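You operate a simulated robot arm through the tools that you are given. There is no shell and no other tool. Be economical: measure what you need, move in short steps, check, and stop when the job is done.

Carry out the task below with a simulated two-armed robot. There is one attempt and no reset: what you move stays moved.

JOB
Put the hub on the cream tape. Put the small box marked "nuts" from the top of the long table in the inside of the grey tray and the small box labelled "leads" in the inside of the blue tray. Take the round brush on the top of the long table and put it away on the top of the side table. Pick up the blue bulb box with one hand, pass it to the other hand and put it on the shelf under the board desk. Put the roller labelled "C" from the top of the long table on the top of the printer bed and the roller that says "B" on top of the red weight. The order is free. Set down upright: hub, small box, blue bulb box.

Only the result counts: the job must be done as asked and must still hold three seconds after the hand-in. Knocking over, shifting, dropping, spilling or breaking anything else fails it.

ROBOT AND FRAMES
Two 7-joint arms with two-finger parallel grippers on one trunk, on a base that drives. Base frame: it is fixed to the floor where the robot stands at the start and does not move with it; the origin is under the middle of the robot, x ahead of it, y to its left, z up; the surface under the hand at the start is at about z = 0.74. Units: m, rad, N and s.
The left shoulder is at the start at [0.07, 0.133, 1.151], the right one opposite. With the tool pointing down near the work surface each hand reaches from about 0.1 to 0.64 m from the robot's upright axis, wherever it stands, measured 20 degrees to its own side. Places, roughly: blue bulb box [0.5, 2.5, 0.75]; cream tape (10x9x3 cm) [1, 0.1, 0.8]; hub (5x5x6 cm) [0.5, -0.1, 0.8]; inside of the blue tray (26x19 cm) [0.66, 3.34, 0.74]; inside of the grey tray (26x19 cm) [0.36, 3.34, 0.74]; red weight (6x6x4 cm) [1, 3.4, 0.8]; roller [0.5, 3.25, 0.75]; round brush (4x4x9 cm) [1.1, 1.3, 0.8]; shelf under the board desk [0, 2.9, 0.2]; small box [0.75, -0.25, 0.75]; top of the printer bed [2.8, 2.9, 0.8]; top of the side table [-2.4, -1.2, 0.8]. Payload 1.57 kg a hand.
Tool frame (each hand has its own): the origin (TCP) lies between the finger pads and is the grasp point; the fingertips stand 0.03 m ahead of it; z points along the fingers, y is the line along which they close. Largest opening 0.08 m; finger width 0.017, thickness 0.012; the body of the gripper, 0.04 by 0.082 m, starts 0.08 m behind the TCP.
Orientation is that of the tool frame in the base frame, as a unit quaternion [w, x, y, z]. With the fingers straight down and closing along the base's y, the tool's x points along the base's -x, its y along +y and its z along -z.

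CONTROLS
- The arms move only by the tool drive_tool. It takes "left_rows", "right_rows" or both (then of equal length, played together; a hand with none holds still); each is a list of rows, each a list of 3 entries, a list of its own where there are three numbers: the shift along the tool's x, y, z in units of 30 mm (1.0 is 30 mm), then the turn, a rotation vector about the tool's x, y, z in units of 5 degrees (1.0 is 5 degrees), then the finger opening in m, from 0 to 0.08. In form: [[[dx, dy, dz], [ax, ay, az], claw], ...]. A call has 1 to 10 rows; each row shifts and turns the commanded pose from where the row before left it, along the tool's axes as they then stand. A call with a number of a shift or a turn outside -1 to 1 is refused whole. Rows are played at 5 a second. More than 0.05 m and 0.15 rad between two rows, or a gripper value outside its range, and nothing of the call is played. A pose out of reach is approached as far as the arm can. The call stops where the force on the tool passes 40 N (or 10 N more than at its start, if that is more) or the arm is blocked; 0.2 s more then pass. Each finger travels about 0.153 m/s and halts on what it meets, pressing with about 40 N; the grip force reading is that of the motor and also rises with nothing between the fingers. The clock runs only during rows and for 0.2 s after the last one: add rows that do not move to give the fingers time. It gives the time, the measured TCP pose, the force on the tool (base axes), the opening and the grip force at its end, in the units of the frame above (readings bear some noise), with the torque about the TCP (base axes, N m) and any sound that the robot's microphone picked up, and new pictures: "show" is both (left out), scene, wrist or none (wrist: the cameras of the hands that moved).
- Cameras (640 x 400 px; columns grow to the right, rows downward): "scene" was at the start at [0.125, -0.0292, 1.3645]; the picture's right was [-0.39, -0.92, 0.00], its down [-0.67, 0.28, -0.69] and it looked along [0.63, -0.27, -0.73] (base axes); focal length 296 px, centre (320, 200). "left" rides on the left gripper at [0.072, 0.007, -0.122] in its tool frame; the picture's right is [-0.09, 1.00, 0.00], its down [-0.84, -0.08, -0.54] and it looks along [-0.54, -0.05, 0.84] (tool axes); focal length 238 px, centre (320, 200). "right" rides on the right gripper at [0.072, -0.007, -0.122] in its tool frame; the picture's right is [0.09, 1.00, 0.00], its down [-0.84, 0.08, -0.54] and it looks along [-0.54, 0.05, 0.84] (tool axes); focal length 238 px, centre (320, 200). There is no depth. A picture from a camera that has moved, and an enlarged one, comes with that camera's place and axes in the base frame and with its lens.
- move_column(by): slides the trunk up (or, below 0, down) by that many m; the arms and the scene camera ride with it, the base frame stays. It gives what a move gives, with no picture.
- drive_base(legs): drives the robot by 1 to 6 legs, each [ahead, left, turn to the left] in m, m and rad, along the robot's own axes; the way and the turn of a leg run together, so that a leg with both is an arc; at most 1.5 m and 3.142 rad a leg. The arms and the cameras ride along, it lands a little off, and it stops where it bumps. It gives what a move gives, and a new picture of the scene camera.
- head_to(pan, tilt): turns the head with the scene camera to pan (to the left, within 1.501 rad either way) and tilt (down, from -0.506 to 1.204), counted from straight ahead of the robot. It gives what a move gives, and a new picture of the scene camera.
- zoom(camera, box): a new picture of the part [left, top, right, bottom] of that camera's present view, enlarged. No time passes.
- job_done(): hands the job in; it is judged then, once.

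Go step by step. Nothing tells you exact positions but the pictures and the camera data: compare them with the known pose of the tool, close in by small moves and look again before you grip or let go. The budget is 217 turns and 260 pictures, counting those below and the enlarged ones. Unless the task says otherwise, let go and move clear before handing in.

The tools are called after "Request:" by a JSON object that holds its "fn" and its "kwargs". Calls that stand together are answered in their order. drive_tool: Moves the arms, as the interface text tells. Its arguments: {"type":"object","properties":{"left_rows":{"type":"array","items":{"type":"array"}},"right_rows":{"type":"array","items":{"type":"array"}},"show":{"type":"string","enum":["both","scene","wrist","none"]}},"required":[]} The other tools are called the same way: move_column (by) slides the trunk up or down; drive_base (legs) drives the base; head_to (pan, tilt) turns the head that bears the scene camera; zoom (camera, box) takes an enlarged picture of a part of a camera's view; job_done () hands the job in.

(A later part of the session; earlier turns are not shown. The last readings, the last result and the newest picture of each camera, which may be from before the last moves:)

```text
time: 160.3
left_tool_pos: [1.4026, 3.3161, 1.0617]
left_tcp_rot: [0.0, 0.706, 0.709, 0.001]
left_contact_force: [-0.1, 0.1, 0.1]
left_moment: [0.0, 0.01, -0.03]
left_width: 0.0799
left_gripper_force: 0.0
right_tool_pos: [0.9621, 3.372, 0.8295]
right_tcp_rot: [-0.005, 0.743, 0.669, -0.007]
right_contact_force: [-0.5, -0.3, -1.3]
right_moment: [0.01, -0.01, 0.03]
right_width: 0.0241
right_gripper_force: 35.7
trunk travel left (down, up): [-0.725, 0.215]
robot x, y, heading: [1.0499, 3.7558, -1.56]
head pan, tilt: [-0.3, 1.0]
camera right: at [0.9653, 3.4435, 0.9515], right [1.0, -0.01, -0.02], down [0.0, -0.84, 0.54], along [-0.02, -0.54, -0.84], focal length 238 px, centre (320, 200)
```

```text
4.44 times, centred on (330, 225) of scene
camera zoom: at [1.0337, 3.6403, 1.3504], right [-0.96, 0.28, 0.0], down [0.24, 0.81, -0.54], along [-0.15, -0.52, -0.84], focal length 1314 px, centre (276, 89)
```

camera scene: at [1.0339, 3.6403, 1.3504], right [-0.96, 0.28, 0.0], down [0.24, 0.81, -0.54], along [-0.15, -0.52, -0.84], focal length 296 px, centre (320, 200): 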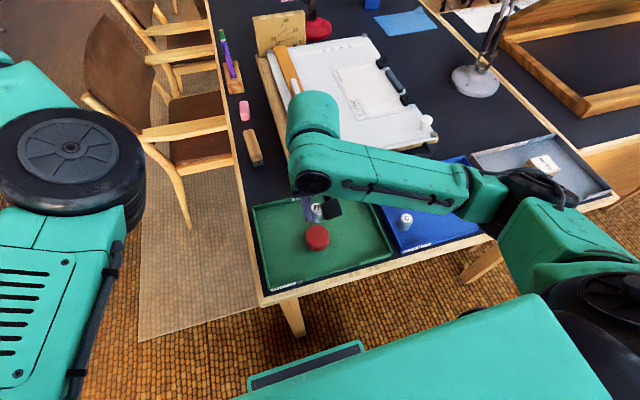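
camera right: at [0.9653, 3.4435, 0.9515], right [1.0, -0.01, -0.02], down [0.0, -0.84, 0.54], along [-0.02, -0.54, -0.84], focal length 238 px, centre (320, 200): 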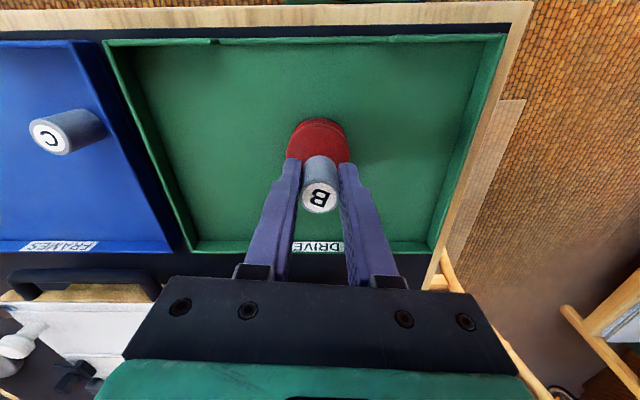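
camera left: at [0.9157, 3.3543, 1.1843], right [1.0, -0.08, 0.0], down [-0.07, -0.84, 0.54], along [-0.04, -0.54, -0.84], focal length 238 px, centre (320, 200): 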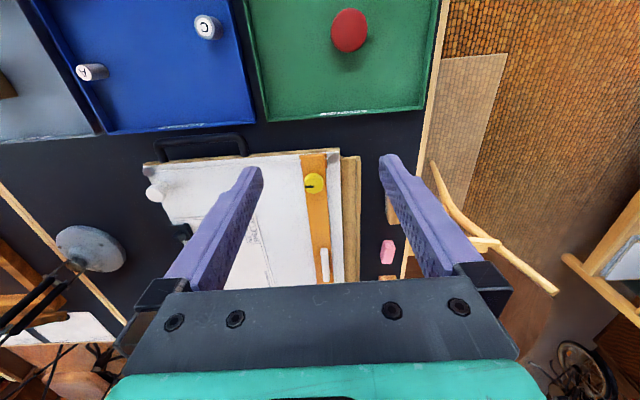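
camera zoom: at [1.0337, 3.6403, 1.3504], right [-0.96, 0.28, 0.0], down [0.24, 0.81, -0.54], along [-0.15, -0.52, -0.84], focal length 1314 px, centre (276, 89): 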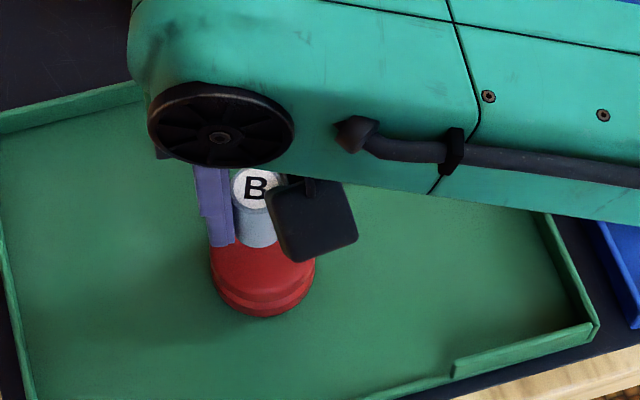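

Request:
{"fn": "drive_tool", "kwargs": {"right_rows": [[[0, 0, 0.13], [0, 0, 0], 0.0], [[0, 0, 0], [0, 0, 0], 0.0]], "show": "none"}}

Request:
{"fn": "drive_tool", "kwargs": {"right_rows": [[[0, 0, 0.1], [0, 0, 0], 0.0], [[0, 0, 0], [0, 0, 0], 0.0]], "show": "none"}}

Request:
{"fn": "drive_tool", "kwargs": {"right_rows": [[[0, 0, 0.07], [0, 0, 0], 0.0], [[0, 0, 0], [0, 0, 0], 0.0]], "show": "none"}}

```text
time: 160.9
left_tool_pos: [1.4026, 3.3149, 1.0615]
left_tcp_rot: [-0.001, 0.706, 0.708, 0.0]
left_contact_force: [0.3, -0.4, 0.0]
left_moment: [0.01, 0.01, 0.02]
left_width: 0.0797
left_gripper_force: 0.0
right_tool_pos: [0.9619, 3.3728, 0.8273]
right_tcp_rot: [-0.005, 0.743, 0.669, -0.007]
right_contact_force: [0.2, 0.0, -1.6]
right_moment: [0.0, 0.0, 0.02]
right_width: 0.0238
right_gripper_force: 35.9
trunk travel left (down, up): [-0.725, 0.215]
robot x, y, heading: [1.05, 3.7575, -1.561]
head pan, tilt: [-0.3, 1.0]
```

```text
time: 161.5
left_tool_pos: [1.4021, 3.3146, 1.0639]
left_tcp_rot: [-0.001, 0.706, 0.708, 0.001]
left_contact_force: [-0.3, -0.4, 0.2]
left_moment: [0.01, 0.03, -0.01]
left_width: 0.08
left_gripper_force: 0.0
right_tool_pos: [0.9615, 3.3716, 0.8237]
right_tcp_rot: [-0.005, 0.743, 0.669, -0.007]
right_contact_force: [-0.3, -0.5, -1.1]
right_moment: [0.06, 0.03, -0.01]
right_width: 0.024
right_gripper_force: 36.2
trunk travel left (down, up): [-0.725, 0.215]
robot x, y, heading: [1.053, 3.7565, -1.561]
head pan, tilt: [-0.3, 1.0]
```

```text
time: 162.1
left_tool_pos: [1.402, 3.3146, 1.0627]
left_tcp_rot: [-0.001, 0.706, 0.708, 0.0]
left_contact_force: [-0.5, -0.7, 0.3]
left_moment: [-0.04, 0.03, 0.04]
left_width: 0.0802
left_gripper_force: 0.1
right_tool_pos: [0.9613, 3.3715, 0.8209]
right_tcp_rot: [-0.005, 0.743, 0.669, -0.007]
right_contact_force: [1.6, -0.5, -2.0]
right_moment: [0.0, -0.03, 0.01]
right_width: 0.0241
right_gripper_force: 35.8
trunk travel left (down, up): [-0.725, 0.215]
robot x, y, heading: [1.0532, 3.7597, -1.557]
head pan, tilt: [-0.3, 1.0]
```

Request:
{"fn": "drive_tool", "kwargs": {"right_rows": [[[0, 0, 0.07], [0, 0, 0], 0.0], [[0, 0, 0], [0, 0, 0], 0.0]], "show": "none"}}

Request:
{"fn": "drive_tool", "kwargs": {"right_rows": [[[0, 0, 0.07], [0, 0, 0], 0.0], [[0, 0, 0], [0, 0, 0], 0.0]], "show": "none"}}

```text
time: 162.7
left_tool_pos: [1.4028, 3.3152, 1.0626]
left_tcp_rot: [0.0, 0.706, 0.708, 0.001]
left_contact_force: [0.2, 1.1, -0.2]
left_moment: [-0.01, 0.04, 0.01]
left_width: 0.08
left_gripper_force: 0.0
right_tool_pos: [0.9612, 3.3724, 0.8192]
right_tcp_rot: [-0.006, 0.743, 0.669, -0.007]
right_contact_force: [0.2, 0.1, -0.6]
right_moment: [0.01, 0.01, 0.02]
right_width: 0.024
right_gripper_force: 35.7
trunk travel left (down, up): [-0.725, 0.215]
robot x, y, heading: [1.0547, 3.7543, -1.555]
head pan, tilt: [-0.3, 1.0]
```

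```text
time: 163.3
left_tool_pos: [1.4019, 3.3145, 1.0623]
left_tcp_rot: [-0.001, 0.706, 0.709, 0.001]
left_contact_force: [0.0, -0.1, 0.5]
left_moment: [-0.04, 0.01, 0.01]
left_width: 0.0799
left_gripper_force: 0.1
right_tool_pos: [0.9607, 3.3709, 0.8163]
right_tcp_rot: [-0.006, 0.743, 0.669, -0.007]
right_contact_force: [-0.1, -0.7, -1.1]
right_moment: [0.02, 0.0, 0.0]
right_width: 0.0241
right_gripper_force: 36.3
trunk travel left (down, up): [-0.725, 0.215]
robot x, y, heading: [1.0509, 3.7547, -1.561]
head pan, tilt: [-0.3, 1.0]
```

Request:
{"fn": "drive_tool", "kwargs": {"right_rows": [[[0, 0, 0.07], [0, 0, 0], 0.0], [[0, 0, 0], [0, 0, 0], 0.0]], "show": "none"}}

Request:
{"fn": "drive_tool", "kwargs": {"right_rows": [[[0, 0, 0.07], [0, 0, 0], 0.0], [[0, 0, 0], [0, 0, 0], 0.0]], "show": "wrist"}}

```text
time: 163.9
left_tool_pos: [1.4027, 3.3157, 1.0617]
left_tcp_rot: [-0.001, 0.706, 0.708, 0.001]
left_contact_force: [0.0, 0.1, -0.6]
left_moment: [-0.02, -0.03, 0.0]
left_width: 0.0802
left_gripper_force: 0.1
right_tool_pos: [0.9602, 3.3716, 0.8137]
right_tcp_rot: [-0.006, 0.743, 0.669, -0.007]
right_contact_force: [-0.7, 0.3, -1.1]
right_moment: [0.03, 0.03, -0.02]
right_width: 0.0238
right_gripper_force: 36.0
trunk travel left (down, up): [-0.725, 0.215]
robot x, y, heading: [1.0543, 3.7546, -1.557]
head pan, tilt: [-0.3, 1.0]
```

```text
time: 164.5
left_tool_pos: [1.4017, 3.3161, 1.063]
left_tcp_rot: [-0.001, 0.706, 0.708, 0.001]
left_contact_force: [0.0, 0.7, -0.6]
left_moment: [0.04, -0.02, -0.05]
left_width: 0.0802
left_gripper_force: 0.2
right_tool_pos: [0.9607, 3.3729, 0.813]
right_tcp_rot: [-0.005, 0.743, 0.669, -0.007]
right_contact_force: [-0.7, -0.2, -1.7]
right_moment: [0.01, 0.03, -0.02]
right_width: 0.0239
right_gripper_force: 35.7
trunk travel left (down, up): [-0.725, 0.215]
robot x, y, heading: [1.0522, 3.7572, -1.556]
head pan, tilt: [-0.3, 1.0]
camera right: at [0.9639, 3.444, 0.9353], right [1.0, -0.01, -0.02], down [0.0, -0.84, 0.54], along [-0.02, -0.54, -0.84], focal length 238 px, centre (320, 200)
```

right: 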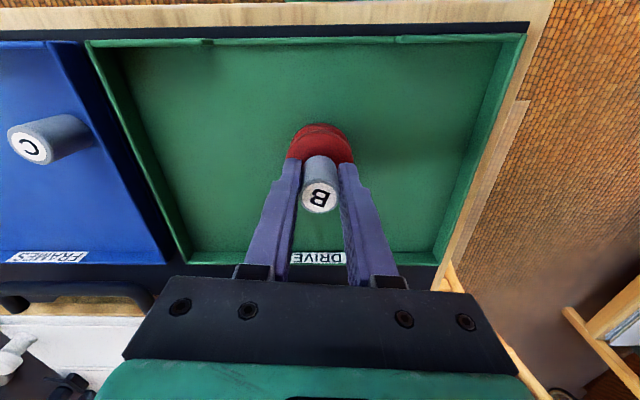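

Request:
{"fn": "drive_tool", "kwargs": {"right_rows": [[[0, 0, 0.08], [0, 0, 0], 0.0], [[0, 0, 0], [0, 0, 0], 0.0]], "show": "none"}}

Request:
{"fn": "drive_tool", "kwargs": {"right_rows": [[[0, 0, 0.06], [0, 0, 0], 0.0], [[0, 0, 0], [0, 0, 0], 0.0]], "show": "none"}}

```text
time: 165.1
left_tool_pos: [1.4032, 3.316, 1.0632]
left_tcp_rot: [-0.001, 0.706, 0.708, 0.001]
left_contact_force: [-0.6, 0.0, 0.4]
left_moment: [0.04, 0.02, 0.04]
left_width: 0.0799
left_gripper_force: 0.1
right_tool_pos: [0.96, 3.373, 0.81]
right_tcp_rot: [-0.005, 0.744, 0.669, -0.007]
right_contact_force: [-0.4, 0.4, 1.4]
right_moment: [-0.01, -0.03, -0.01]
right_width: 0.0237
right_gripper_force: 35.6
trunk travel left (down, up): [-0.725, 0.215]
robot x, y, heading: [1.0538, 3.7567, -1.559]
head pan, tilt: [-0.3, 1.0]
```

```text
time: 165.7
left_tool_pos: [1.4025, 3.3167, 1.0641]
left_tcp_rot: [0.0, 0.705, 0.709, 0.0]
left_contact_force: [0.4, -0.6, 0.2]
left_moment: [-0.01, -0.02, 0.02]
left_width: 0.0802
left_gripper_force: 0.0
right_tool_pos: [0.9607, 3.3732, 0.8118]
right_tcp_rot: [-0.003, 0.744, 0.668, -0.009]
right_contact_force: [-2.4, 1.5, 17.8]
right_moment: [0.07, -0.11, 0.04]
right_width: 0.0241
right_gripper_force: 35.8
trunk travel left (down, up): [-0.725, 0.215]
robot x, y, heading: [1.0553, 3.7589, -1.558]
head pan, tilt: [-0.3, 1.0]
```

Contact on the weight. Ease, release and rise.

Request:
{"fn": "drive_tool", "kwargs": {"right_rows": [[[0, 0, -0.06], [0, 0, 0], 0.0], [[0, 0, 0], [0, 0, 0], 0.03], [[0, 0, 0], [0, 0, 0], 0.05], [[0, 0, 0], [0, 0, 0], 0.06], [[0, 0, -1], [0, 0, 0], 0.06], [[0, 0, -1], [0, 0, 0], 0.06], [[0, 0, -1], [0, 0, 0], 0.06], [[0, 0, -1], [0, 0, 0], 0.06]], "show": "wrist"}}

```text
time: 167.5
left_tool_pos: [1.4023, 3.3153, 1.0615]
left_tcp_rot: [-0.001, 0.706, 0.709, 0.001]
left_contact_force: [-0.1, 0.2, 0.9]
left_moment: [0.01, 0.02, 0.01]
left_width: 0.0798
left_gripper_force: 0.1
right_tool_pos: [0.9618, 3.3744, 0.9313]
right_tcp_rot: [-0.005, 0.743, 0.669, -0.007]
right_contact_force: [-0.3, 0.6, 0.0]
right_moment: [-0.02, -0.01, -0.02]
right_width: 0.0602
right_gripper_force: 0.1
trunk travel left (down, up): [-0.725, 0.215]
robot x, y, heading: [1.054, 3.7588, -1.561]
head pan, tilt: [-0.3, 1.0]
camera right: at [0.9652, 3.4461, 1.0528], right [1.0, -0.01, -0.02], down [0.0, -0.84, 0.54], along [-0.02, -0.54, -0.84], focal length 238 px, centre (320, 200)
```

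right: 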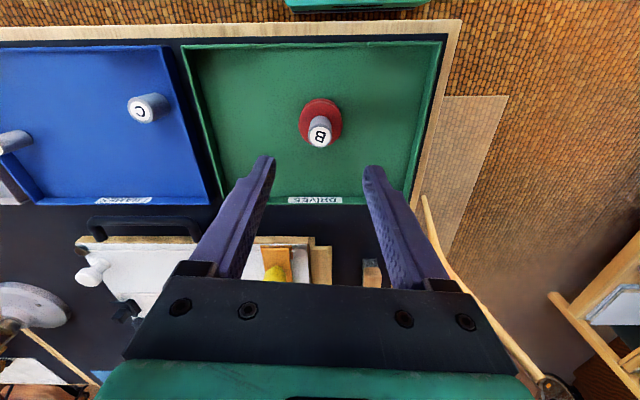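

B stands on the weight. Next, right hand over roller C at ≈ (0.762, 3.388).

Request:
{"fn": "drive_tool", "kwargs": {"right_rows": [[[0, -1, 0], [0, 0, 0], 0.06], [[0, -1, 0], [0, 0, 0], 0.06], [[0, -1, 0], [0, 0, 0], 0.06], [[0, -1, 0], [0, 0, 0], 0.06], [[0, -1, 0.3], [0, 0, 0], 0.06], [[0, -1, 0.6], [0, 0, 0], 0.06], [[-0.2, -0.7, 0.8], [0, 0, 0], 0.06]], "show": "wrist"}}

```text
time: 169.1
left_tool_pos: [1.4016, 3.3148, 1.0621]
left_tcp_rot: [0.0, 0.705, 0.709, 0.002]
left_contact_force: [-0.1, 0.2, 0.7]
left_moment: [0.01, 0.0, 0.05]
left_width: 0.0799
left_gripper_force: 0.1
right_tool_pos: [0.7583, 3.3868, 0.883]
right_tcp_rot: [-0.005, 0.743, 0.669, -0.007]
right_contact_force: [-1.5, -0.3, 0.6]
right_moment: [0.05, 0.0, -0.01]
right_width: 0.0601
right_gripper_force: 0.0
trunk travel left (down, up): [-0.725, 0.215]
robot x, y, heading: [1.0505, 3.7573, -1.555]
head pan, tilt: [-0.3, 1.0]
camera right: at [0.7615, 3.4593, 1.0056], right [1.0, -0.01, -0.02], down [0.0, -0.84, 0.54], along [-0.02, -0.54, -0.84], focal length 238 px, centre (320, 200)
```

right: 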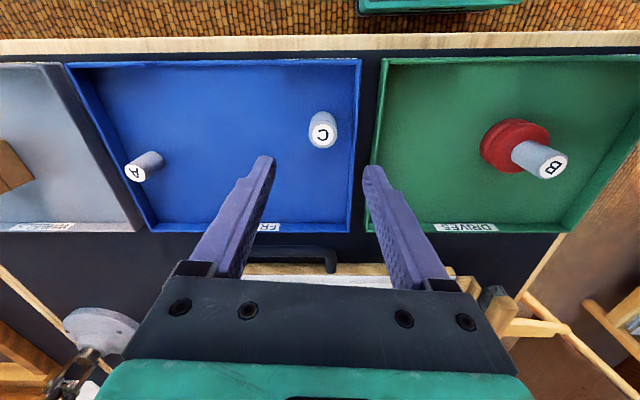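

Tray wall is close on one side, so use a narrower opening (0.044) and descend.

Request:
{"fn": "drive_tool", "kwargs": {"right_rows": [[[0.14, 0.06, 0.8], [0, 0, 0], 0.044], [[0, 0, 1], [0, 0, 0], 0.044], [[0, 0, 0.7], [0, 0, 0], 0.044]], "show": "wrist"}}

```text
time: 169.9
left_tool_pos: [1.4029, 3.3151, 1.0635]
left_tcp_rot: [0.0, 0.705, 0.709, 0.001]
left_contact_force: [-1.0, 0.1, -0.8]
left_moment: [0.03, 0.0, 0.03]
left_width: 0.08
left_gripper_force: 0.0
right_tool_pos: [0.7608, 3.3916, 0.8098]
right_tcp_rot: [-0.006, 0.743, 0.669, -0.007]
right_contact_force: [-0.6, -0.7, -0.6]
right_moment: [0.0, 0.04, -0.01]
right_width: 0.0442
right_gripper_force: 0.1
trunk travel left (down, up): [-0.725, 0.215]
robot x, y, heading: [1.0507, 3.754, -1.558]
head pan, tilt: [-0.3, 1.0]
camera right: at [0.7642, 3.4643, 0.9309], right [1.0, -0.01, -0.02], down [0.0, -0.84, 0.54], along [-0.02, -0.54, -0.84], focal length 238 px, centre (320, 200)
```

right: 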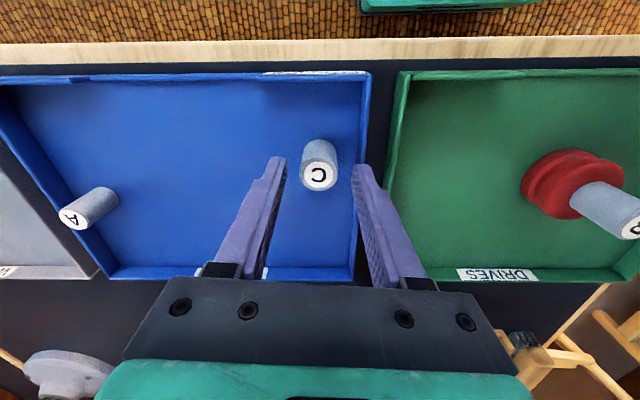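

Request:
{"fn": "drive_tool", "kwargs": {"right_rows": [[[-0.12, 0, 0.5], [0, 0, 0], 0.044], [[0, 0, 0.5], [0, 0, 0], 0.044], [[0, 0, 0], [0, 0, 0], 0.0], [[0, 0, 0], [0, 0, 0], 0.0], [[0, 0, 0], [0, 0, 0], 0.0]], "show": "wrist"}}

```text
time: 170.4
left_tool_pos: [1.4029, 3.3168, 1.063]
left_tcp_rot: [-0.001, 0.707, 0.708, 0.001]
left_contact_force: [-0.1, -0.1, 0.0]
left_moment: [0.01, 0.0, 0.02]
left_width: 0.0798
left_gripper_force: 0.1
right_tool_pos: [0.7627, 3.3903, 0.7934]
right_tcp_rot: [-0.004, 0.741, 0.671, -0.007]
right_contact_force: [0.5, 11.1, 15.4]
right_moment: [0.36, -0.53, 0.36]
right_width: 0.0438
right_gripper_force: 0.1
trunk travel left (down, up): [-0.725, 0.215]
robot x, y, heading: [1.051, 3.7537, -1.555]
head pan, tilt: [-0.3, 1.0]
stopped in row 2 (right hand): the force on the tool passed its limit at 54 N (the readings are from after the stop); the commanded pose is now the measured one
camera right: at [0.7655, 3.4621, 0.9144], right [1.0, -0.01, -0.02], down [0.0, -0.84, 0.55], along [-0.02, -0.55, -0.84], focal length 238 px, centre (320, 200)
```

right: 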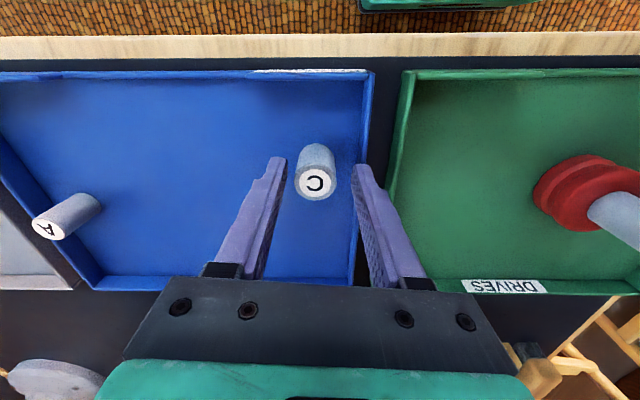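

The finger touched the tray wall's rim. I'll raise slightly and grip the roller's upper part above the rim instead.

Request:
{"fn": "drive_tool", "kwargs": {"right_rows": [[[0, 0, -0.3], [0, 0, 0], 0.044], [[0, 0, 0], [0, 0, 0], 0.044]], "show": "wrist"}}

Request:
{"fn": "zoom", "kwargs": {"camera": "scene", "box": [230, 150, 570, 310]}}

```text
time: 171.0
left_tool_pos: [1.4026, 3.3152, 1.0623]
left_tcp_rot: [-0.001, 0.706, 0.708, 0.001]
left_contact_force: [-1.3, 0.8, 0.1]
left_moment: [0.0, 0.01, -0.01]
left_width: 0.0803
left_gripper_force: 0.1
right_tool_pos: [0.7612, 3.3889, 0.8006]
right_tcp_rot: [-0.004, 0.742, 0.67, -0.008]
right_contact_force: [-0.4, -0.3, -0.2]
right_moment: [0.02, 0.01, 0.01]
right_width: 0.0439
right_gripper_force: 0.0
trunk travel left (down, up): [-0.725, 0.215]
robot x, y, heading: [1.0508, 3.7543, -1.559]
head pan, tilt: [-0.3, 1.0]
camera right: at [0.7649, 3.4607, 0.9223], right [1.0, -0.01, -0.02], down [0.0, -0.84, 0.55], along [-0.02, -0.55, -0.84], focal length 238 px, centre (320, 200)
```

right: 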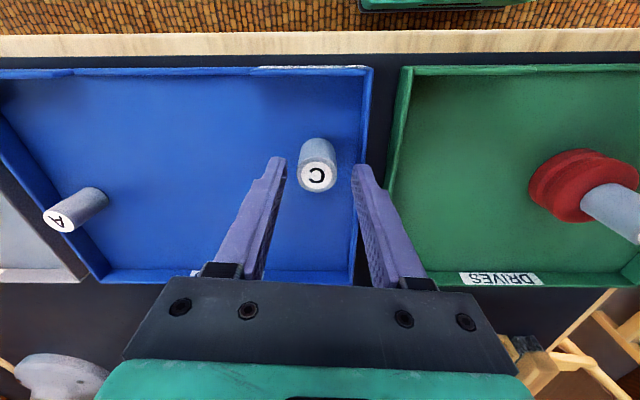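

```text
1.88 times, centred on (400, 230) of scene
camera zoom: at [1.0337, 3.641, 1.3504], right [-0.96, 0.28, 0.0], down [0.24, 0.81, -0.54], along [-0.15, -0.52, -0.84], focal length 556 px, centre (169, 144)
```

zoom: 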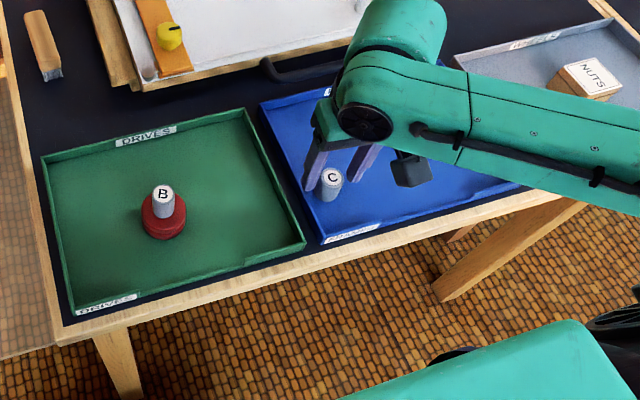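

Request:
{"fn": "drive_tool", "kwargs": {"right_rows": [[[0, 0, 0.12], [0, 0, 0], 0.044], [[0, 0, 0], [0, 0, 0], 0.0], [[0, 0, 0], [0, 0, 0], 0.0], [[0, 0, 0], [0, 0, 0], 0.0], [[0, 0, -0.3], [0, 0, 0], 0.0], [[0, 0, -0.5], [0, 0, 0], 0.0]], "show": "wrist"}}

```text
time: 172.4
left_tool_pos: [1.4033, 3.3161, 1.0644]
left_tcp_rot: [-0.001, 0.707, 0.707, 0.0]
left_contact_force: [0.3, 0.1, 0.2]
left_moment: [0.02, 0.01, -0.01]
left_width: 0.0801
left_gripper_force: 0.0
right_tool_pos: [0.7629, 3.3888, 0.821]
right_tcp_rot: [-0.005, 0.742, 0.67, -0.007]
right_contact_force: [0.1, -0.6, -1.5]
right_moment: [0.03, 0.03, -0.03]
right_width: 0.0268
right_gripper_force: 37.9
trunk travel left (down, up): [-0.725, 0.215]
robot x, y, heading: [1.0539, 3.7551, -1.557]
head pan, tilt: [-0.3, 1.0]
camera right: at [0.7647, 3.4611, 0.9431], right [1.0, -0.01, -0.02], down [0.0, -0.84, 0.54], along [-0.02, -0.54, -0.84], focal length 238 px, centre (320, 200)
```

right: 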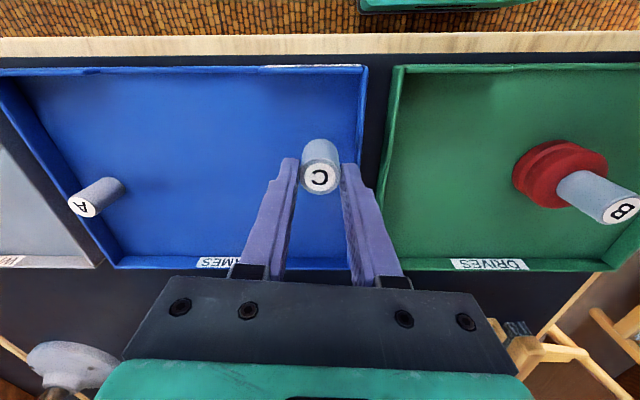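

C is held. Raise it, pull back and head toward the printer side.

Request:
{"fn": "drive_tool", "kwargs": {"right_rows": [[[0, 0, -1], [0, 0, 0], 0.0], [[0, 0, -1], [0, 0, 0], 0.0], [[0, 0, -1], [0, 0, 0], 0.0], [[0, 0, -1], [0, 0, 0], 0.0], [[0, 0, -1], [0, 0, 0], 0.0], [[0, 0, -1], [0, 0, 0], 0.0], [[0, 0, -1], [0, 0, 0], 0.0]], "show": "none"}}

Request:
{"fn": "drive_base", "kwargs": {"legs": [[-0.28, 0, 0], [0, 0.8, 0], [0, 0, 1.57]]}}

Request:
{"fn": "head_to", "kwargs": {"pan": -0.6, "tilt": 0.7}}

```text
time: 174.0
left_tool_pos: [1.4024, 3.3144, 1.0625]
left_tcp_rot: [-0.002, 0.707, 0.708, 0.002]
left_contact_force: [-0.3, -0.9, 0.1]
left_moment: [0.0, 0.03, -0.01]
left_width: 0.0801
left_gripper_force: 0.1
right_tool_pos: [0.7653, 3.3881, 1.0307]
right_tcp_rot: [-0.004, 0.742, 0.671, -0.007]
right_contact_force: [0.2, 0.8, -2.7]
right_moment: [0.02, 0.03, -0.01]
right_width: 0.0268
right_gripper_force: 37.8
trunk travel left (down, up): [-0.725, 0.215]
robot x, y, heading: [1.0513, 3.7577, -1.56]
head pan, tilt: [-0.3, 1.0]
```

```text
time: 181.7
left_tool_pos: [2.3633, 3.8643, 1.0679]
left_tcp_rot: [0.0, 0.484, 0.875, 0.005]
left_contact_force: [-36.8, -30.0, 1.6]
left_moment: [4.67, -5.93, -0.72]
left_width: 0.0801
left_gripper_force: 0.0
right_tool_pos: [1.8063, 3.5714, 1.0272]
right_tcp_rot: [0.002, 0.508, 0.862, -0.003]
right_contact_force: [0.4, -0.2, -1.1]
right_moment: [0.0, 0.01, 0.02]
right_width: 0.0272
right_gripper_force: 37.8
trunk travel left (down, up): [-0.725, 0.215]
robot x, y, heading: [1.8444, 4.0415, -0.95]
head pan, tilt: [-0.3, 1.0]
stopped in leg 3: the force on the tool passed its limit at 94 N (the readings are from after the stop); the commanded pose is now the measured one
camera scene: at [1.8801, 3.9311, 1.3503], right [-0.95, -0.31, -0.01], down [-0.26, 0.8, -0.54], along [0.18, -0.51, -0.84], focal length 296 px, centre (320, 200)
```

scene: 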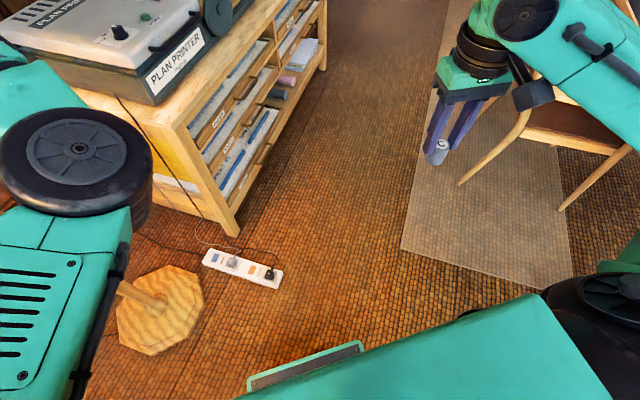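

```text
time: 182.5
left_tool_pos: [2.3648, 3.8649, 1.0676]
left_tcp_rot: [0.0, 0.48, 0.877, 0.007]
left_contact_force: [-39.9, -33.5, 4.3]
left_moment: [5.38, -6.37, -0.84]
left_width: 0.08
left_gripper_force: 0.0
right_tool_pos: [1.807, 3.5686, 1.0254]
right_tcp_rot: [0.002, 0.506, 0.863, 0.001]
right_contact_force: [0.3, -0.2, -2.3]
right_moment: [-0.04, 0.0, 0.01]
right_width: 0.0269
right_gripper_force: 37.9
trunk travel left (down, up): [-0.725, 0.215]
robot x, y, heading: [1.8436, 4.0422, -0.947]
head pan, tilt: [-0.6, 0.7]
camera scene: at [1.8585, 3.9072, 1.3726], right [-1.0, -0.02, -0.01], down [-0.01, 0.65, -0.76], along [0.03, -0.76, -0.65], focal length 296 px, centre (320, 200)
```

scene: 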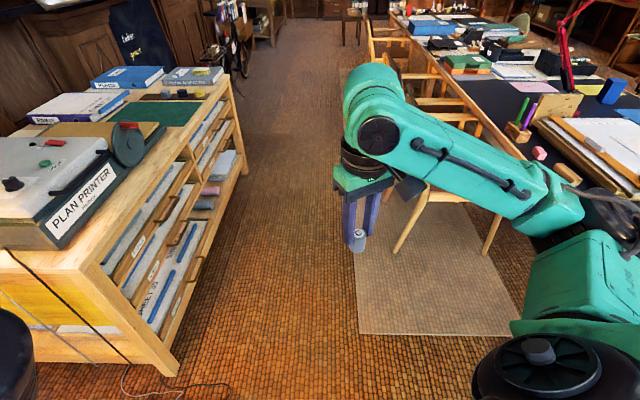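

The left hand touched the floor lamp's pole. Back off at once by turning back, then check the lamp.

Request:
{"fn": "drive_base", "kwargs": {"legs": [[0, 0, -0.3]]}}

Request:
{"fn": "head_to", "kwargs": {"pan": 1.1, "tilt": 0.4}}

```text
time: 183.9
left_tool_pos: [2.3048, 3.7245, 1.0612]
left_tcp_rot: [-0.004, 0.603, 0.798, 0.0]
left_contact_force: [-0.1, 0.3, -1.0]
left_moment: [0.01, 0.0, -0.02]
left_width: 0.0799
left_gripper_force: 0.1
right_tool_pos: [1.6822, 3.6064, 1.0309]
right_tcp_rot: [-0.003, 0.63, 0.777, -0.008]
right_contact_force: [-0.8, 0.0, -1.6]
right_moment: [0.01, 0.0, 0.02]
right_width: 0.0268
right_gripper_force: 37.3
trunk travel left (down, up): [-0.725, 0.215]
robot x, y, heading: [1.8409, 4.0454, -1.251]
head pan, tilt: [-0.6, 0.7]
camera scene: at [1.8367, 3.9166, 1.3737], right [-0.96, 0.27, 0.0], down [0.18, 0.62, -0.76], along [-0.21, -0.74, -0.64], focal length 296 px, centre (320, 200)
```

scene: 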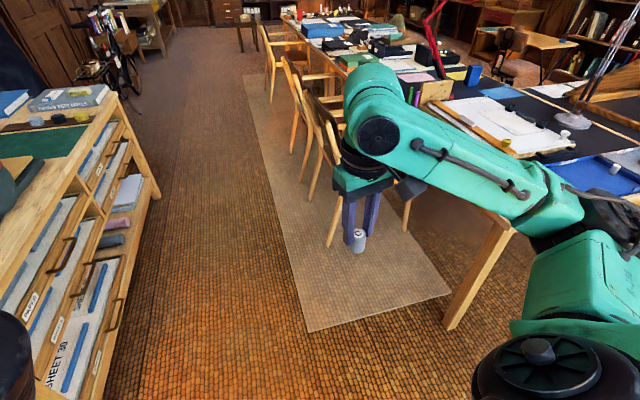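

```text
time: 185.6
left_tool_pos: [2.3052, 3.7244, 1.0625]
left_tcp_rot: [-0.003, 0.603, 0.798, 0.0]
left_contact_force: [-0.6, -0.7, 0.5]
left_moment: [0.02, -0.01, -0.01]
left_width: 0.0801
left_gripper_force: 0.0
right_tool_pos: [1.6829, 3.6064, 1.0313]
right_tcp_rot: [-0.003, 0.63, 0.776, -0.008]
right_contact_force: [0.0, 0.5, -1.9]
right_moment: [0.05, -0.01, -0.01]
right_width: 0.027
right_gripper_force: 37.4
trunk travel left (down, up): [-0.725, 0.215]
robot x, y, heading: [1.8468, 4.0466, -1.247]
head pan, tilt: [1.1, 0.4]
camera scene: at [1.9519, 3.9848, 1.4006], right [-0.15, -0.99, 0.0], down [-0.38, 0.06, -0.92], along [0.91, -0.14, -0.39], focal length 296 px, centre (320, 200)
```

scene: 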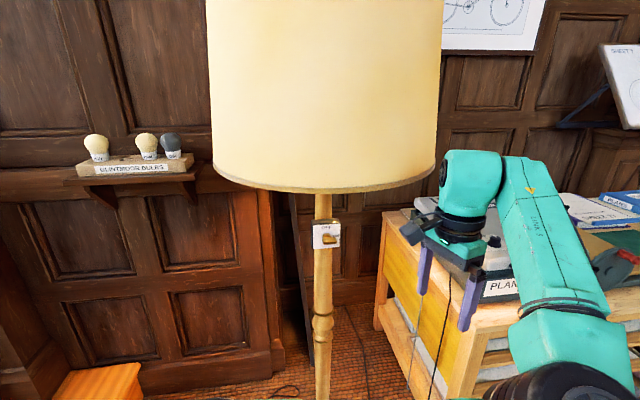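

The lamp is standing fine and untouched now. Move down the lane away from it before turning to the printer.

Request:
{"fn": "drive_base", "kwargs": {"legs": [[0.98, -0.35, 0]]}}

Request:
{"fn": "head_to", "kwargs": {"pan": 1.2, "tilt": 0.6}}

```text
time: 191.1
left_tool_pos: [2.3042, 2.6731, 1.0617]
left_tcp_rot: [-0.004, 0.597, 0.802, -0.001]
left_contact_force: [0.5, -0.4, -0.2]
left_moment: [0.0, -0.01, -0.01]
left_width: 0.08
left_gripper_force: 0.1
right_tool_pos: [1.6833, 2.5475, 1.0319]
right_tcp_rot: [-0.002, 0.624, 0.781, -0.008]
right_contact_force: [0.1, -0.6, -1.7]
right_moment: [-0.01, -0.02, 0.02]
right_width: 0.027
right_gripper_force: 37.8
trunk travel left (down, up): [-0.725, 0.215]
robot x, y, heading: [1.841, 2.9874, -1.237]
head pan, tilt: [1.1, 0.4]
camera scene: at [1.9485, 2.9295, 1.4006], right [-0.13, -0.99, 0.0], down [-0.39, 0.05, -0.92], along [0.91, -0.12, -0.39], focal length 296 px, centre (320, 200)
```

scene: 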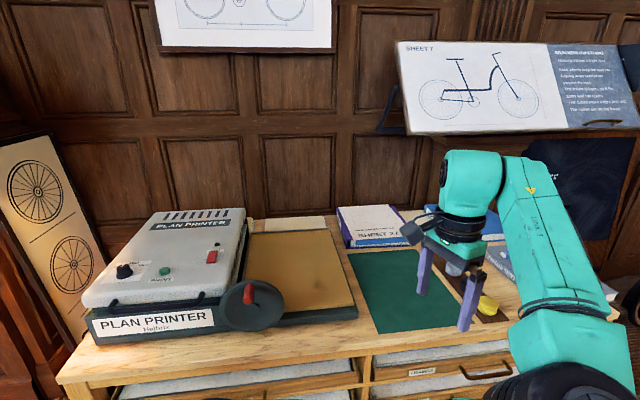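

```text
time: 191.8
left_tool_pos: [2.3042, 2.6726, 1.061]
left_tcp_rot: [-0.003, 0.598, 0.802, -0.001]
left_contact_force: [-0.2, 0.1, -0.3]
left_moment: [-0.01, 0.01, 0.0]
left_width: 0.08
left_gripper_force: 0.1
right_tool_pos: [1.6852, 2.5462, 1.0313]
right_tcp_rot: [-0.003, 0.625, 0.781, -0.007]
right_contact_force: [0.4, 0.6, -1.5]
right_moment: [-0.01, 0.01, 0.0]
right_width: 0.027
right_gripper_force: 37.8
trunk travel left (down, up): [-0.725, 0.215]
robot x, y, heading: [1.8333, 2.9884, -1.233]
head pan, tilt: [1.201, 0.6]
camera scene: at [1.9451, 2.9384, 1.3824], right [-0.03, -1.0, 0.0], down [-0.56, 0.02, -0.83], along [0.82, -0.03, -0.56], focal length 296 px, centre (320, 200)
```

scene: 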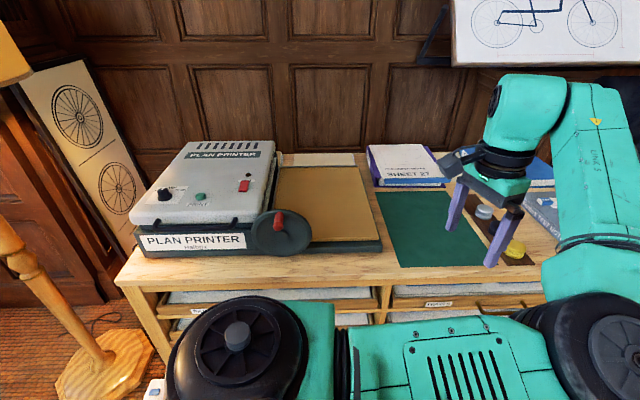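

The lamp is vertical (matches perspective). The printer bed (tan pad) is centred about (2.77, 2.96), z≈0.8. Turn to face it.

Request:
{"fn": "drive_base", "kwargs": {"legs": [[0, 0, 1.35], [0.28, 0, 0]]}}

Request:
{"fn": "head_to", "kwargs": {"pan": -0.2, "tilt": 0.85}}

```text
time: 197.0
left_tool_pos: [2.5213, 3.4004, 1.0629]
left_tcp_rot: [-0.002, -0.03, 1.0, -0.003]
left_contact_force: [0.3, 0.6, -0.6]
left_moment: [-0.03, 0.02, 0.0]
left_width: 0.0802
left_gripper_force: 0.0
right_tool_pos: [2.5047, 2.7653, 1.0316]
right_tcp_rot: [0.003, 0.004, 1.0, -0.007]
right_contact_force: [0.2, 0.3, -2.5]
right_moment: [0.0, 0.02, 0.0]
right_width: 0.027
right_gripper_force: 38.1
trunk travel left (down, up): [-0.725, 0.215]
robot x, y, heading: [2.1126, 3.017, 0.105]
head pan, tilt: [1.201, 0.6]
camera scene: at [2.1843, 3.109, 1.3825], right [0.97, -0.26, 0.0], down [-0.15, -0.55, -0.83], along [0.21, 0.8, -0.56], focal length 296 px, centre (320, 200)
```

scene: 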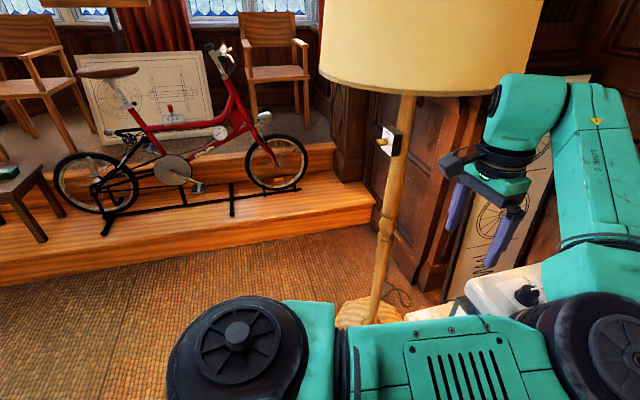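

```text
time: 198.6
left_tool_pos: [2.5233, 3.3991, 1.0621]
left_tcp_rot: [-0.003, -0.031, 1.0, -0.003]
left_contact_force: [-0.2, -0.3, 0.2]
left_moment: [-0.01, 0.02, 0.0]
left_width: 0.08
left_gripper_force: 0.1
right_tool_pos: [2.5054, 2.7667, 1.0296]
right_tcp_rot: [0.002, 0.004, 1.0, -0.008]
right_contact_force: [-1.2, 0.4, -1.3]
right_moment: [-0.01, -0.01, -0.01]
right_width: 0.0269
right_gripper_force: 37.6
trunk travel left (down, up): [-0.725, 0.215]
robot x, y, heading: [2.1129, 3.019, 0.107]
head pan, tilt: [-0.201, 0.85]
camera scene: at [2.2404, 3.0166, 1.3615], right [-0.09, -1.0, 0.0], down [-0.75, 0.07, -0.66], along [0.66, -0.06, -0.75], focal length 296 px, centre (320, 200)
```

scene: 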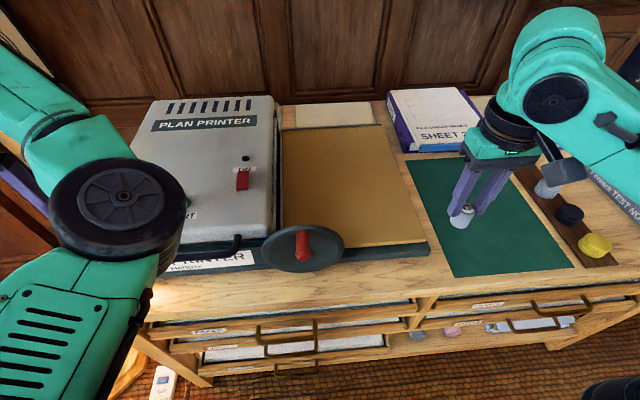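

Move C over the bed at about (2.70, 2.88) and lower partway.

Request:
{"fn": "drive_tool", "kwargs": {"right_rows": [[[-0.93, 0.54, 0], [0, 0, 0], 0.0], [[-0.93, 0.54, 0], [0, 0, 0], 0.0], [[-0.93, 0.54, 0], [0, 0, 0], 0.0], [[-0.93, 0.54, 0], [0, 0, 0], 0.0], [[-0.93, 0.54, 0], [0, 0, 0], 0.0], [[-0.93, 0.54, 0.5], [0, 0, 0], 0.0], [[-0.93, 0.54, 0.8], [0, 0, 0], 0.0], [[0, 0, 1], [0, 0, 0], 0.0], [[0, 0, 1], [0, 0, 0], 0.0]]}}

Request:
{"fn": "zoom", "kwargs": {"camera": "scene", "box": [270, 110, 450, 260]}}

```text
time: 200.6
left_tool_pos: [2.5228, 3.3991, 1.0619]
left_tcp_rot: [-0.002, -0.03, 1.0, -0.003]
left_contact_force: [-0.1, 0.7, -0.1]
left_moment: [-0.02, 0.03, 0.0]
left_width: 0.0802
left_gripper_force: 0.0
right_tool_pos: [2.7021, 2.8781, 0.9311]
right_tcp_rot: [0.002, 0.002, 1.0, -0.008]
right_contact_force: [0.8, 0.9, 0.1]
right_moment: [-0.01, 0.01, -0.02]
right_width: 0.0269
right_gripper_force: 37.8
trunk travel left (down, up): [-0.725, 0.215]
robot x, y, heading: [2.1113, 3.0203, 0.11]
head pan, tilt: [-0.201, 0.85]
camera scene: at [2.2412, 3.0165, 1.3614], right [-0.09, -1.0, 0.0], down [-0.75, 0.07, -0.66], along [0.66, -0.06, -0.75], focal length 296 px, centre (320, 200)
camera right: at [2.6293, 2.8724, 1.0537], right [-0.09, 1.0, -0.02], down [0.83, 0.08, 0.54], along [0.54, 0.03, -0.84], focal length 238 px, centre (320, 200)
```

scene: 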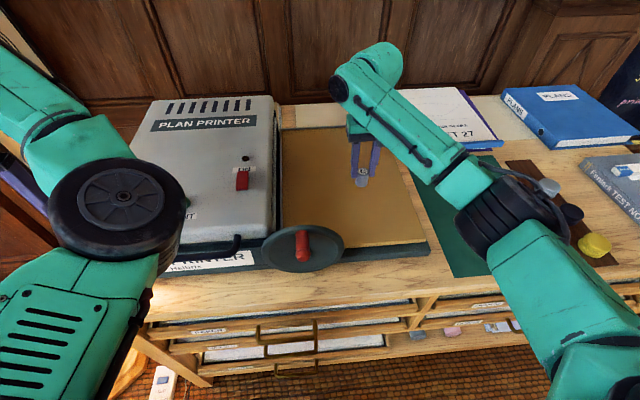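
right: 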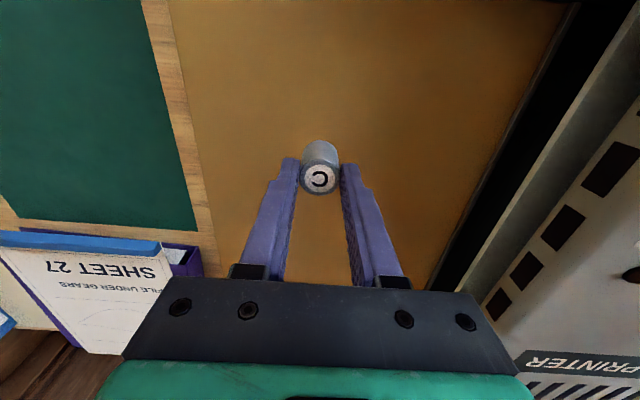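

```text
2.67 times, centred on (360, 185) of scene
camera zoom: at [2.2412, 3.0165, 1.3614], right [-0.09, -1.0, 0.0], down [-0.75, 0.07, -0.66], along [0.66, -0.06, -0.75], focal length 788 px, centre (213, 240)
```

zoom: 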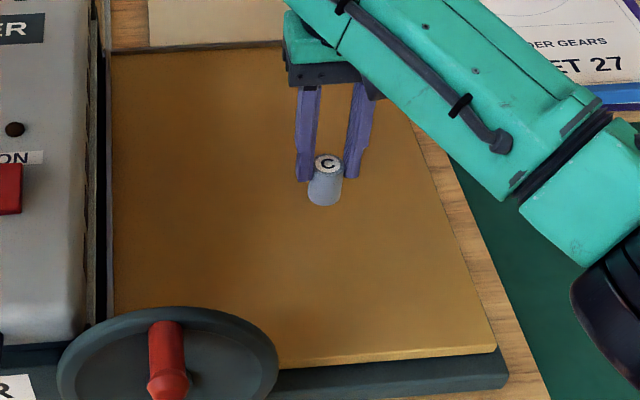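

Over the bed. Lower stepwise to contact.

Request:
{"fn": "drive_tool", "kwargs": {"right_rows": [[[0, 0, 0.8], [0, 0, 0], 0.0], [[0, 0, 0.7], [0, 0, 0], 0.0], [[0, 0, 0], [0, 0, 0], 0.0]], "show": "none"}}

Request:
{"fn": "drive_tool", "kwargs": {"right_rows": [[[0, 0, 0.2], [0, 0, 0], 0.0], [[0, 0, 0], [0, 0, 0], 0.0]], "show": "none"}}

Request:
{"fn": "zoom", "kwargs": {"camera": "scene", "box": [330, 140, 410, 200]}}

```text
time: 201.3
left_tool_pos: [2.5226, 3.3978, 1.063]
left_tcp_rot: [-0.003, -0.031, 1.0, -0.003]
left_contact_force: [0.0, 0.2, -0.3]
left_moment: [0.03, 0.01, 0.0]
left_width: 0.0799
left_gripper_force: 0.1
right_tool_pos: [2.7026, 2.8771, 0.8856]
right_tcp_rot: [0.003, 0.004, 1.0, -0.007]
right_contact_force: [0.4, 0.7, -1.9]
right_moment: [0.03, -0.01, -0.01]
right_width: 0.0271
right_gripper_force: 37.3
trunk travel left (down, up): [-0.725, 0.215]
robot x, y, heading: [2.1132, 3.0169, 0.108]
head pan, tilt: [-0.201, 0.85]
```

```text
time: 201.9
left_tool_pos: [2.5224, 3.3986, 1.0618]
left_tcp_rot: [-0.002, -0.03, 1.0, -0.003]
left_contact_force: [0.6, -0.5, 0.6]
left_moment: [-0.04, -0.01, 0.04]
left_width: 0.0802
left_gripper_force: 0.1
right_tool_pos: [2.7024, 2.8772, 0.879]
right_tcp_rot: [0.003, 0.002, 1.0, -0.008]
right_contact_force: [0.7, -0.4, -2.3]
right_moment: [-0.03, 0.01, -0.01]
right_width: 0.0268
right_gripper_force: 38.4
trunk travel left (down, up): [-0.725, 0.215]
robot x, y, heading: [2.1091, 3.0161, 0.11]
head pan, tilt: [-0.201, 0.85]
```

```text
6.67 times, centred on (370, 170) of scene
camera zoom: at [2.2406, 3.0166, 1.3615], right [-0.09, -1.0, 0.0], down [-0.75, 0.07, -0.66], along [0.66, -0.06, -0.75], focal length 1971 px, centre (-13, 400)
```

zoom: 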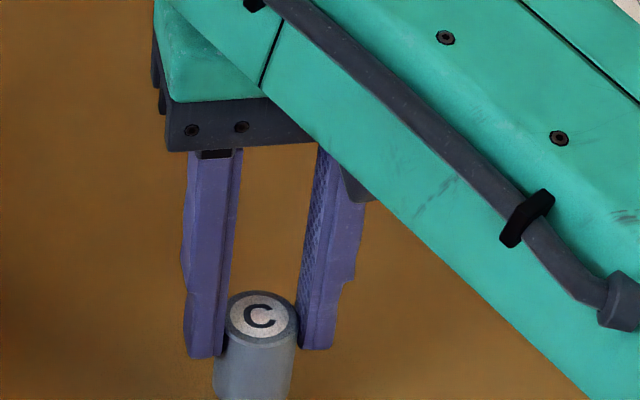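

Request:
{"fn": "drive_tool", "kwargs": {"right_rows": [[[0, 0, 0.15], [0, 0, 0], 0.0], [[0, 0, 0], [0, 0, 0], 0.0]], "show": "none"}}

Request:
{"fn": "drive_tool", "kwargs": {"right_rows": [[[0, 0, 0.12], [0, 0, 0], 0.0], [[0, 0, 0], [0, 0, 0], 0.0]], "show": "none"}}

Request:
{"fn": "drive_tool", "kwargs": {"right_rows": [[[0, 0, 0.1], [0, 0, 0], 0.0], [[0, 0, 0], [0, 0, 0], 0.0]], "show": "none"}}

```text
time: 202.6
left_tool_pos: [2.5232, 3.4, 1.0615]
left_tcp_rot: [-0.003, -0.031, 1.0, -0.003]
left_contact_force: [0.6, -1.0, 0.2]
left_moment: [-0.03, 0.01, -0.02]
left_width: 0.08
left_gripper_force: 0.1
right_tool_pos: [2.7032, 2.8759, 0.8748]
right_tcp_rot: [0.003, 0.004, 1.0, -0.008]
right_contact_force: [-1.1, -0.2, -1.7]
right_moment: [-0.01, -0.02, 0.01]
right_width: 0.0271
right_gripper_force: 37.5
trunk travel left (down, up): [-0.725, 0.215]
robot x, y, heading: [2.1111, 3.0171, 0.108]
head pan, tilt: [-0.201, 0.85]
```

```text
time: 203.2
left_tool_pos: [2.523, 3.3985, 1.0616]
left_tcp_rot: [-0.002, -0.03, 1.0, -0.003]
left_contact_force: [-0.3, 0.4, 0.2]
left_moment: [0.0, 0.01, 0.0]
left_width: 0.0799
left_gripper_force: 0.0
right_tool_pos: [2.7031, 2.8762, 0.8717]
right_tcp_rot: [0.003, 0.004, 1.0, -0.008]
right_contact_force: [-0.2, -1.0, -2.1]
right_moment: [0.03, -0.04, -0.03]
right_width: 0.0269
right_gripper_force: 37.6
trunk travel left (down, up): [-0.725, 0.215]
robot x, y, heading: [2.1127, 3.0174, 0.104]
head pan, tilt: [-0.201, 0.85]
```

```text
time: 203.8
left_tool_pos: [2.5232, 3.3994, 1.0613]
left_tcp_rot: [-0.003, -0.029, 1.0, -0.003]
left_contact_force: [1.2, 0.6, 0.4]
left_moment: [-0.04, -0.02, -0.02]
left_width: 0.08
left_gripper_force: 0.2
right_tool_pos: [2.7025, 2.8755, 0.8683]
right_tcp_rot: [0.002, 0.003, 1.0, -0.008]
right_contact_force: [0.6, 0.0, -2.3]
right_moment: [0.03, 0.03, -0.02]
right_width: 0.027
right_gripper_force: 37.4
trunk travel left (down, up): [-0.725, 0.215]
robot x, y, heading: [2.1086, 3.0161, 0.102]
head pan, tilt: [-0.201, 0.85]
```

Request:
{"fn": "drive_tool", "kwargs": {"right_rows": [[[0, 0, 0.12], [0, 0, 0], 0.0], [[0, 0, 0], [0, 0, 0], 0.0]], "show": "none"}}

Request:
{"fn": "drive_tool", "kwargs": {"right_rows": [[[0, 0, 0.12], [0, 0, 0], 0.0], [[0, 0, 0], [0, 0, 0], 0.0]], "show": "none"}}

Request:
{"fn": "drive_tool", "kwargs": {"right_rows": [[[0, 0, 0.12], [0, 0, 0], 0.0], [[0, 0, 0], [0, 0, 0], 0.0]], "show": "wrist"}}

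```text
time: 204.3
left_tool_pos: [2.5216, 3.4003, 1.062]
left_tcp_rot: [-0.002, -0.031, 1.0, -0.002]
left_contact_force: [-1.0, -0.2, -0.8]
left_moment: [0.0, -0.02, -0.02]
left_width: 0.08
left_gripper_force: 0.0
right_tool_pos: [2.7029, 2.875, 0.864]
right_tcp_rot: [0.003, 0.002, 1.0, -0.008]
right_contact_force: [0.3, -1.0, -2.3]
right_moment: [-0.01, 0.01, 0.01]
right_width: 0.0271
right_gripper_force: 37.2
trunk travel left (down, up): [-0.725, 0.215]
robot x, y, heading: [2.1087, 3.0192, 0.108]
head pan, tilt: [-0.201, 0.85]
```

```text
time: 204.9
left_tool_pos: [2.5234, 3.3984, 1.0618]
left_tcp_rot: [-0.003, -0.031, 1.0, -0.003]
left_contact_force: [0.5, -0.1, 0.1]
left_moment: [0.0, -0.03, 0.0]
left_width: 0.0802
left_gripper_force: 0.0
right_tool_pos: [2.703, 2.8752, 0.8622]
right_tcp_rot: [0.002, 0.003, 1.0, -0.008]
right_contact_force: [-0.1, -0.1, -2.4]
right_moment: [-0.01, -0.02, 0.02]
right_width: 0.0268
right_gripper_force: 37.6
trunk travel left (down, up): [-0.725, 0.215]
robot x, y, heading: [2.1154, 3.0176, 0.106]
head pan, tilt: [-0.201, 0.85]
```

```text
time: 205.6
left_tool_pos: [2.5211, 3.4001, 1.0637]
left_tcp_rot: [-0.002, -0.031, 1.0, -0.002]
left_contact_force: [-0.1, 0.7, 0.2]
left_moment: [0.01, -0.02, 0.0]
left_width: 0.0801
left_gripper_force: 0.1
right_tool_pos: [2.7016, 2.876, 0.8611]
right_tcp_rot: [0.006, 0.005, 1.0, -0.008]
right_contact_force: [4.3, -1.9, 13.5]
right_moment: [0.14, -0.15, -0.03]
right_width: 0.0267
right_gripper_force: 37.7
trunk travel left (down, up): [-0.725, 0.215]
robot x, y, heading: [2.1136, 3.0144, 0.103]
head pan, tilt: [-0.201, 0.85]
camera right: at [2.6289, 2.8708, 0.9828], right [-0.09, 1.0, -0.02], down [0.83, 0.08, 0.55], along [0.55, 0.03, -0.83], focal length 238 px, centre (320, 200)
```

right: 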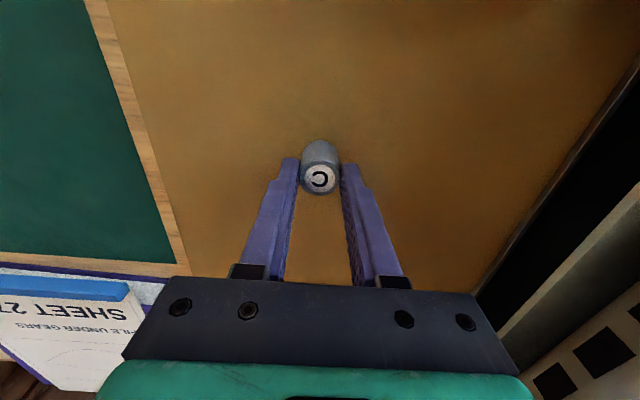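

Contact. Ease up a hair, open and rise.

Request:
{"fn": "drive_tool", "kwargs": {"right_rows": [[[0, 0, -0.05], [0, 0, 0], 0.0], [[0, 0, 0], [0, 0, 0], 0.032], [[0, 0, 0], [0, 0, 0], 0.045], [[0, 0, 0], [0, 0, 0], 0.06], [[0, 0, -1], [0, 0, 0], 0.06], [[0, 0, -1], [0, 0, 0], 0.06], [[0, 0, -1], [0, 0, 0], 0.06], [[0, 0, -1], [0, 0, 0], 0.06], [[0, 0, -1], [0, 0, 0], 0.06]], "show": "wrist"}}

```text
time: 207.6
left_tool_pos: [2.5227, 3.3994, 1.0626]
left_tcp_rot: [-0.001, -0.031, 1.0, -0.003]
left_contact_force: [0.1, 1.1, 0.6]
left_moment: [0.01, -0.01, 0.02]
left_width: 0.0799
left_gripper_force: 0.0
right_tool_pos: [2.7004, 2.8794, 1.0113]
right_tcp_rot: [0.003, 0.003, 1.0, -0.008]
right_contact_force: [0.7, -0.6, -0.7]
right_moment: [-0.04, -0.01, -0.02]
right_width: 0.0602
right_gripper_force: 0.0
trunk travel left (down, up): [-0.725, 0.215]
robot x, y, heading: [2.1106, 3.0132, 0.113]
head pan, tilt: [-0.201, 0.85]
camera right: at [2.6277, 2.8749, 1.1337], right [-0.09, 1.0, -0.02], down [0.83, 0.08, 0.54], along [0.54, 0.03, -0.84], focal length 238 px, centre (320, 200)
```

right: 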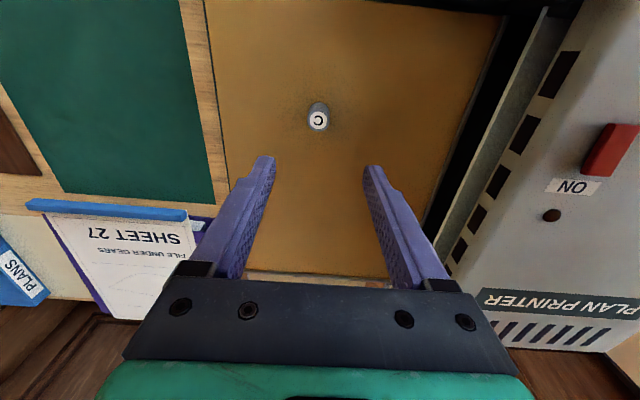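

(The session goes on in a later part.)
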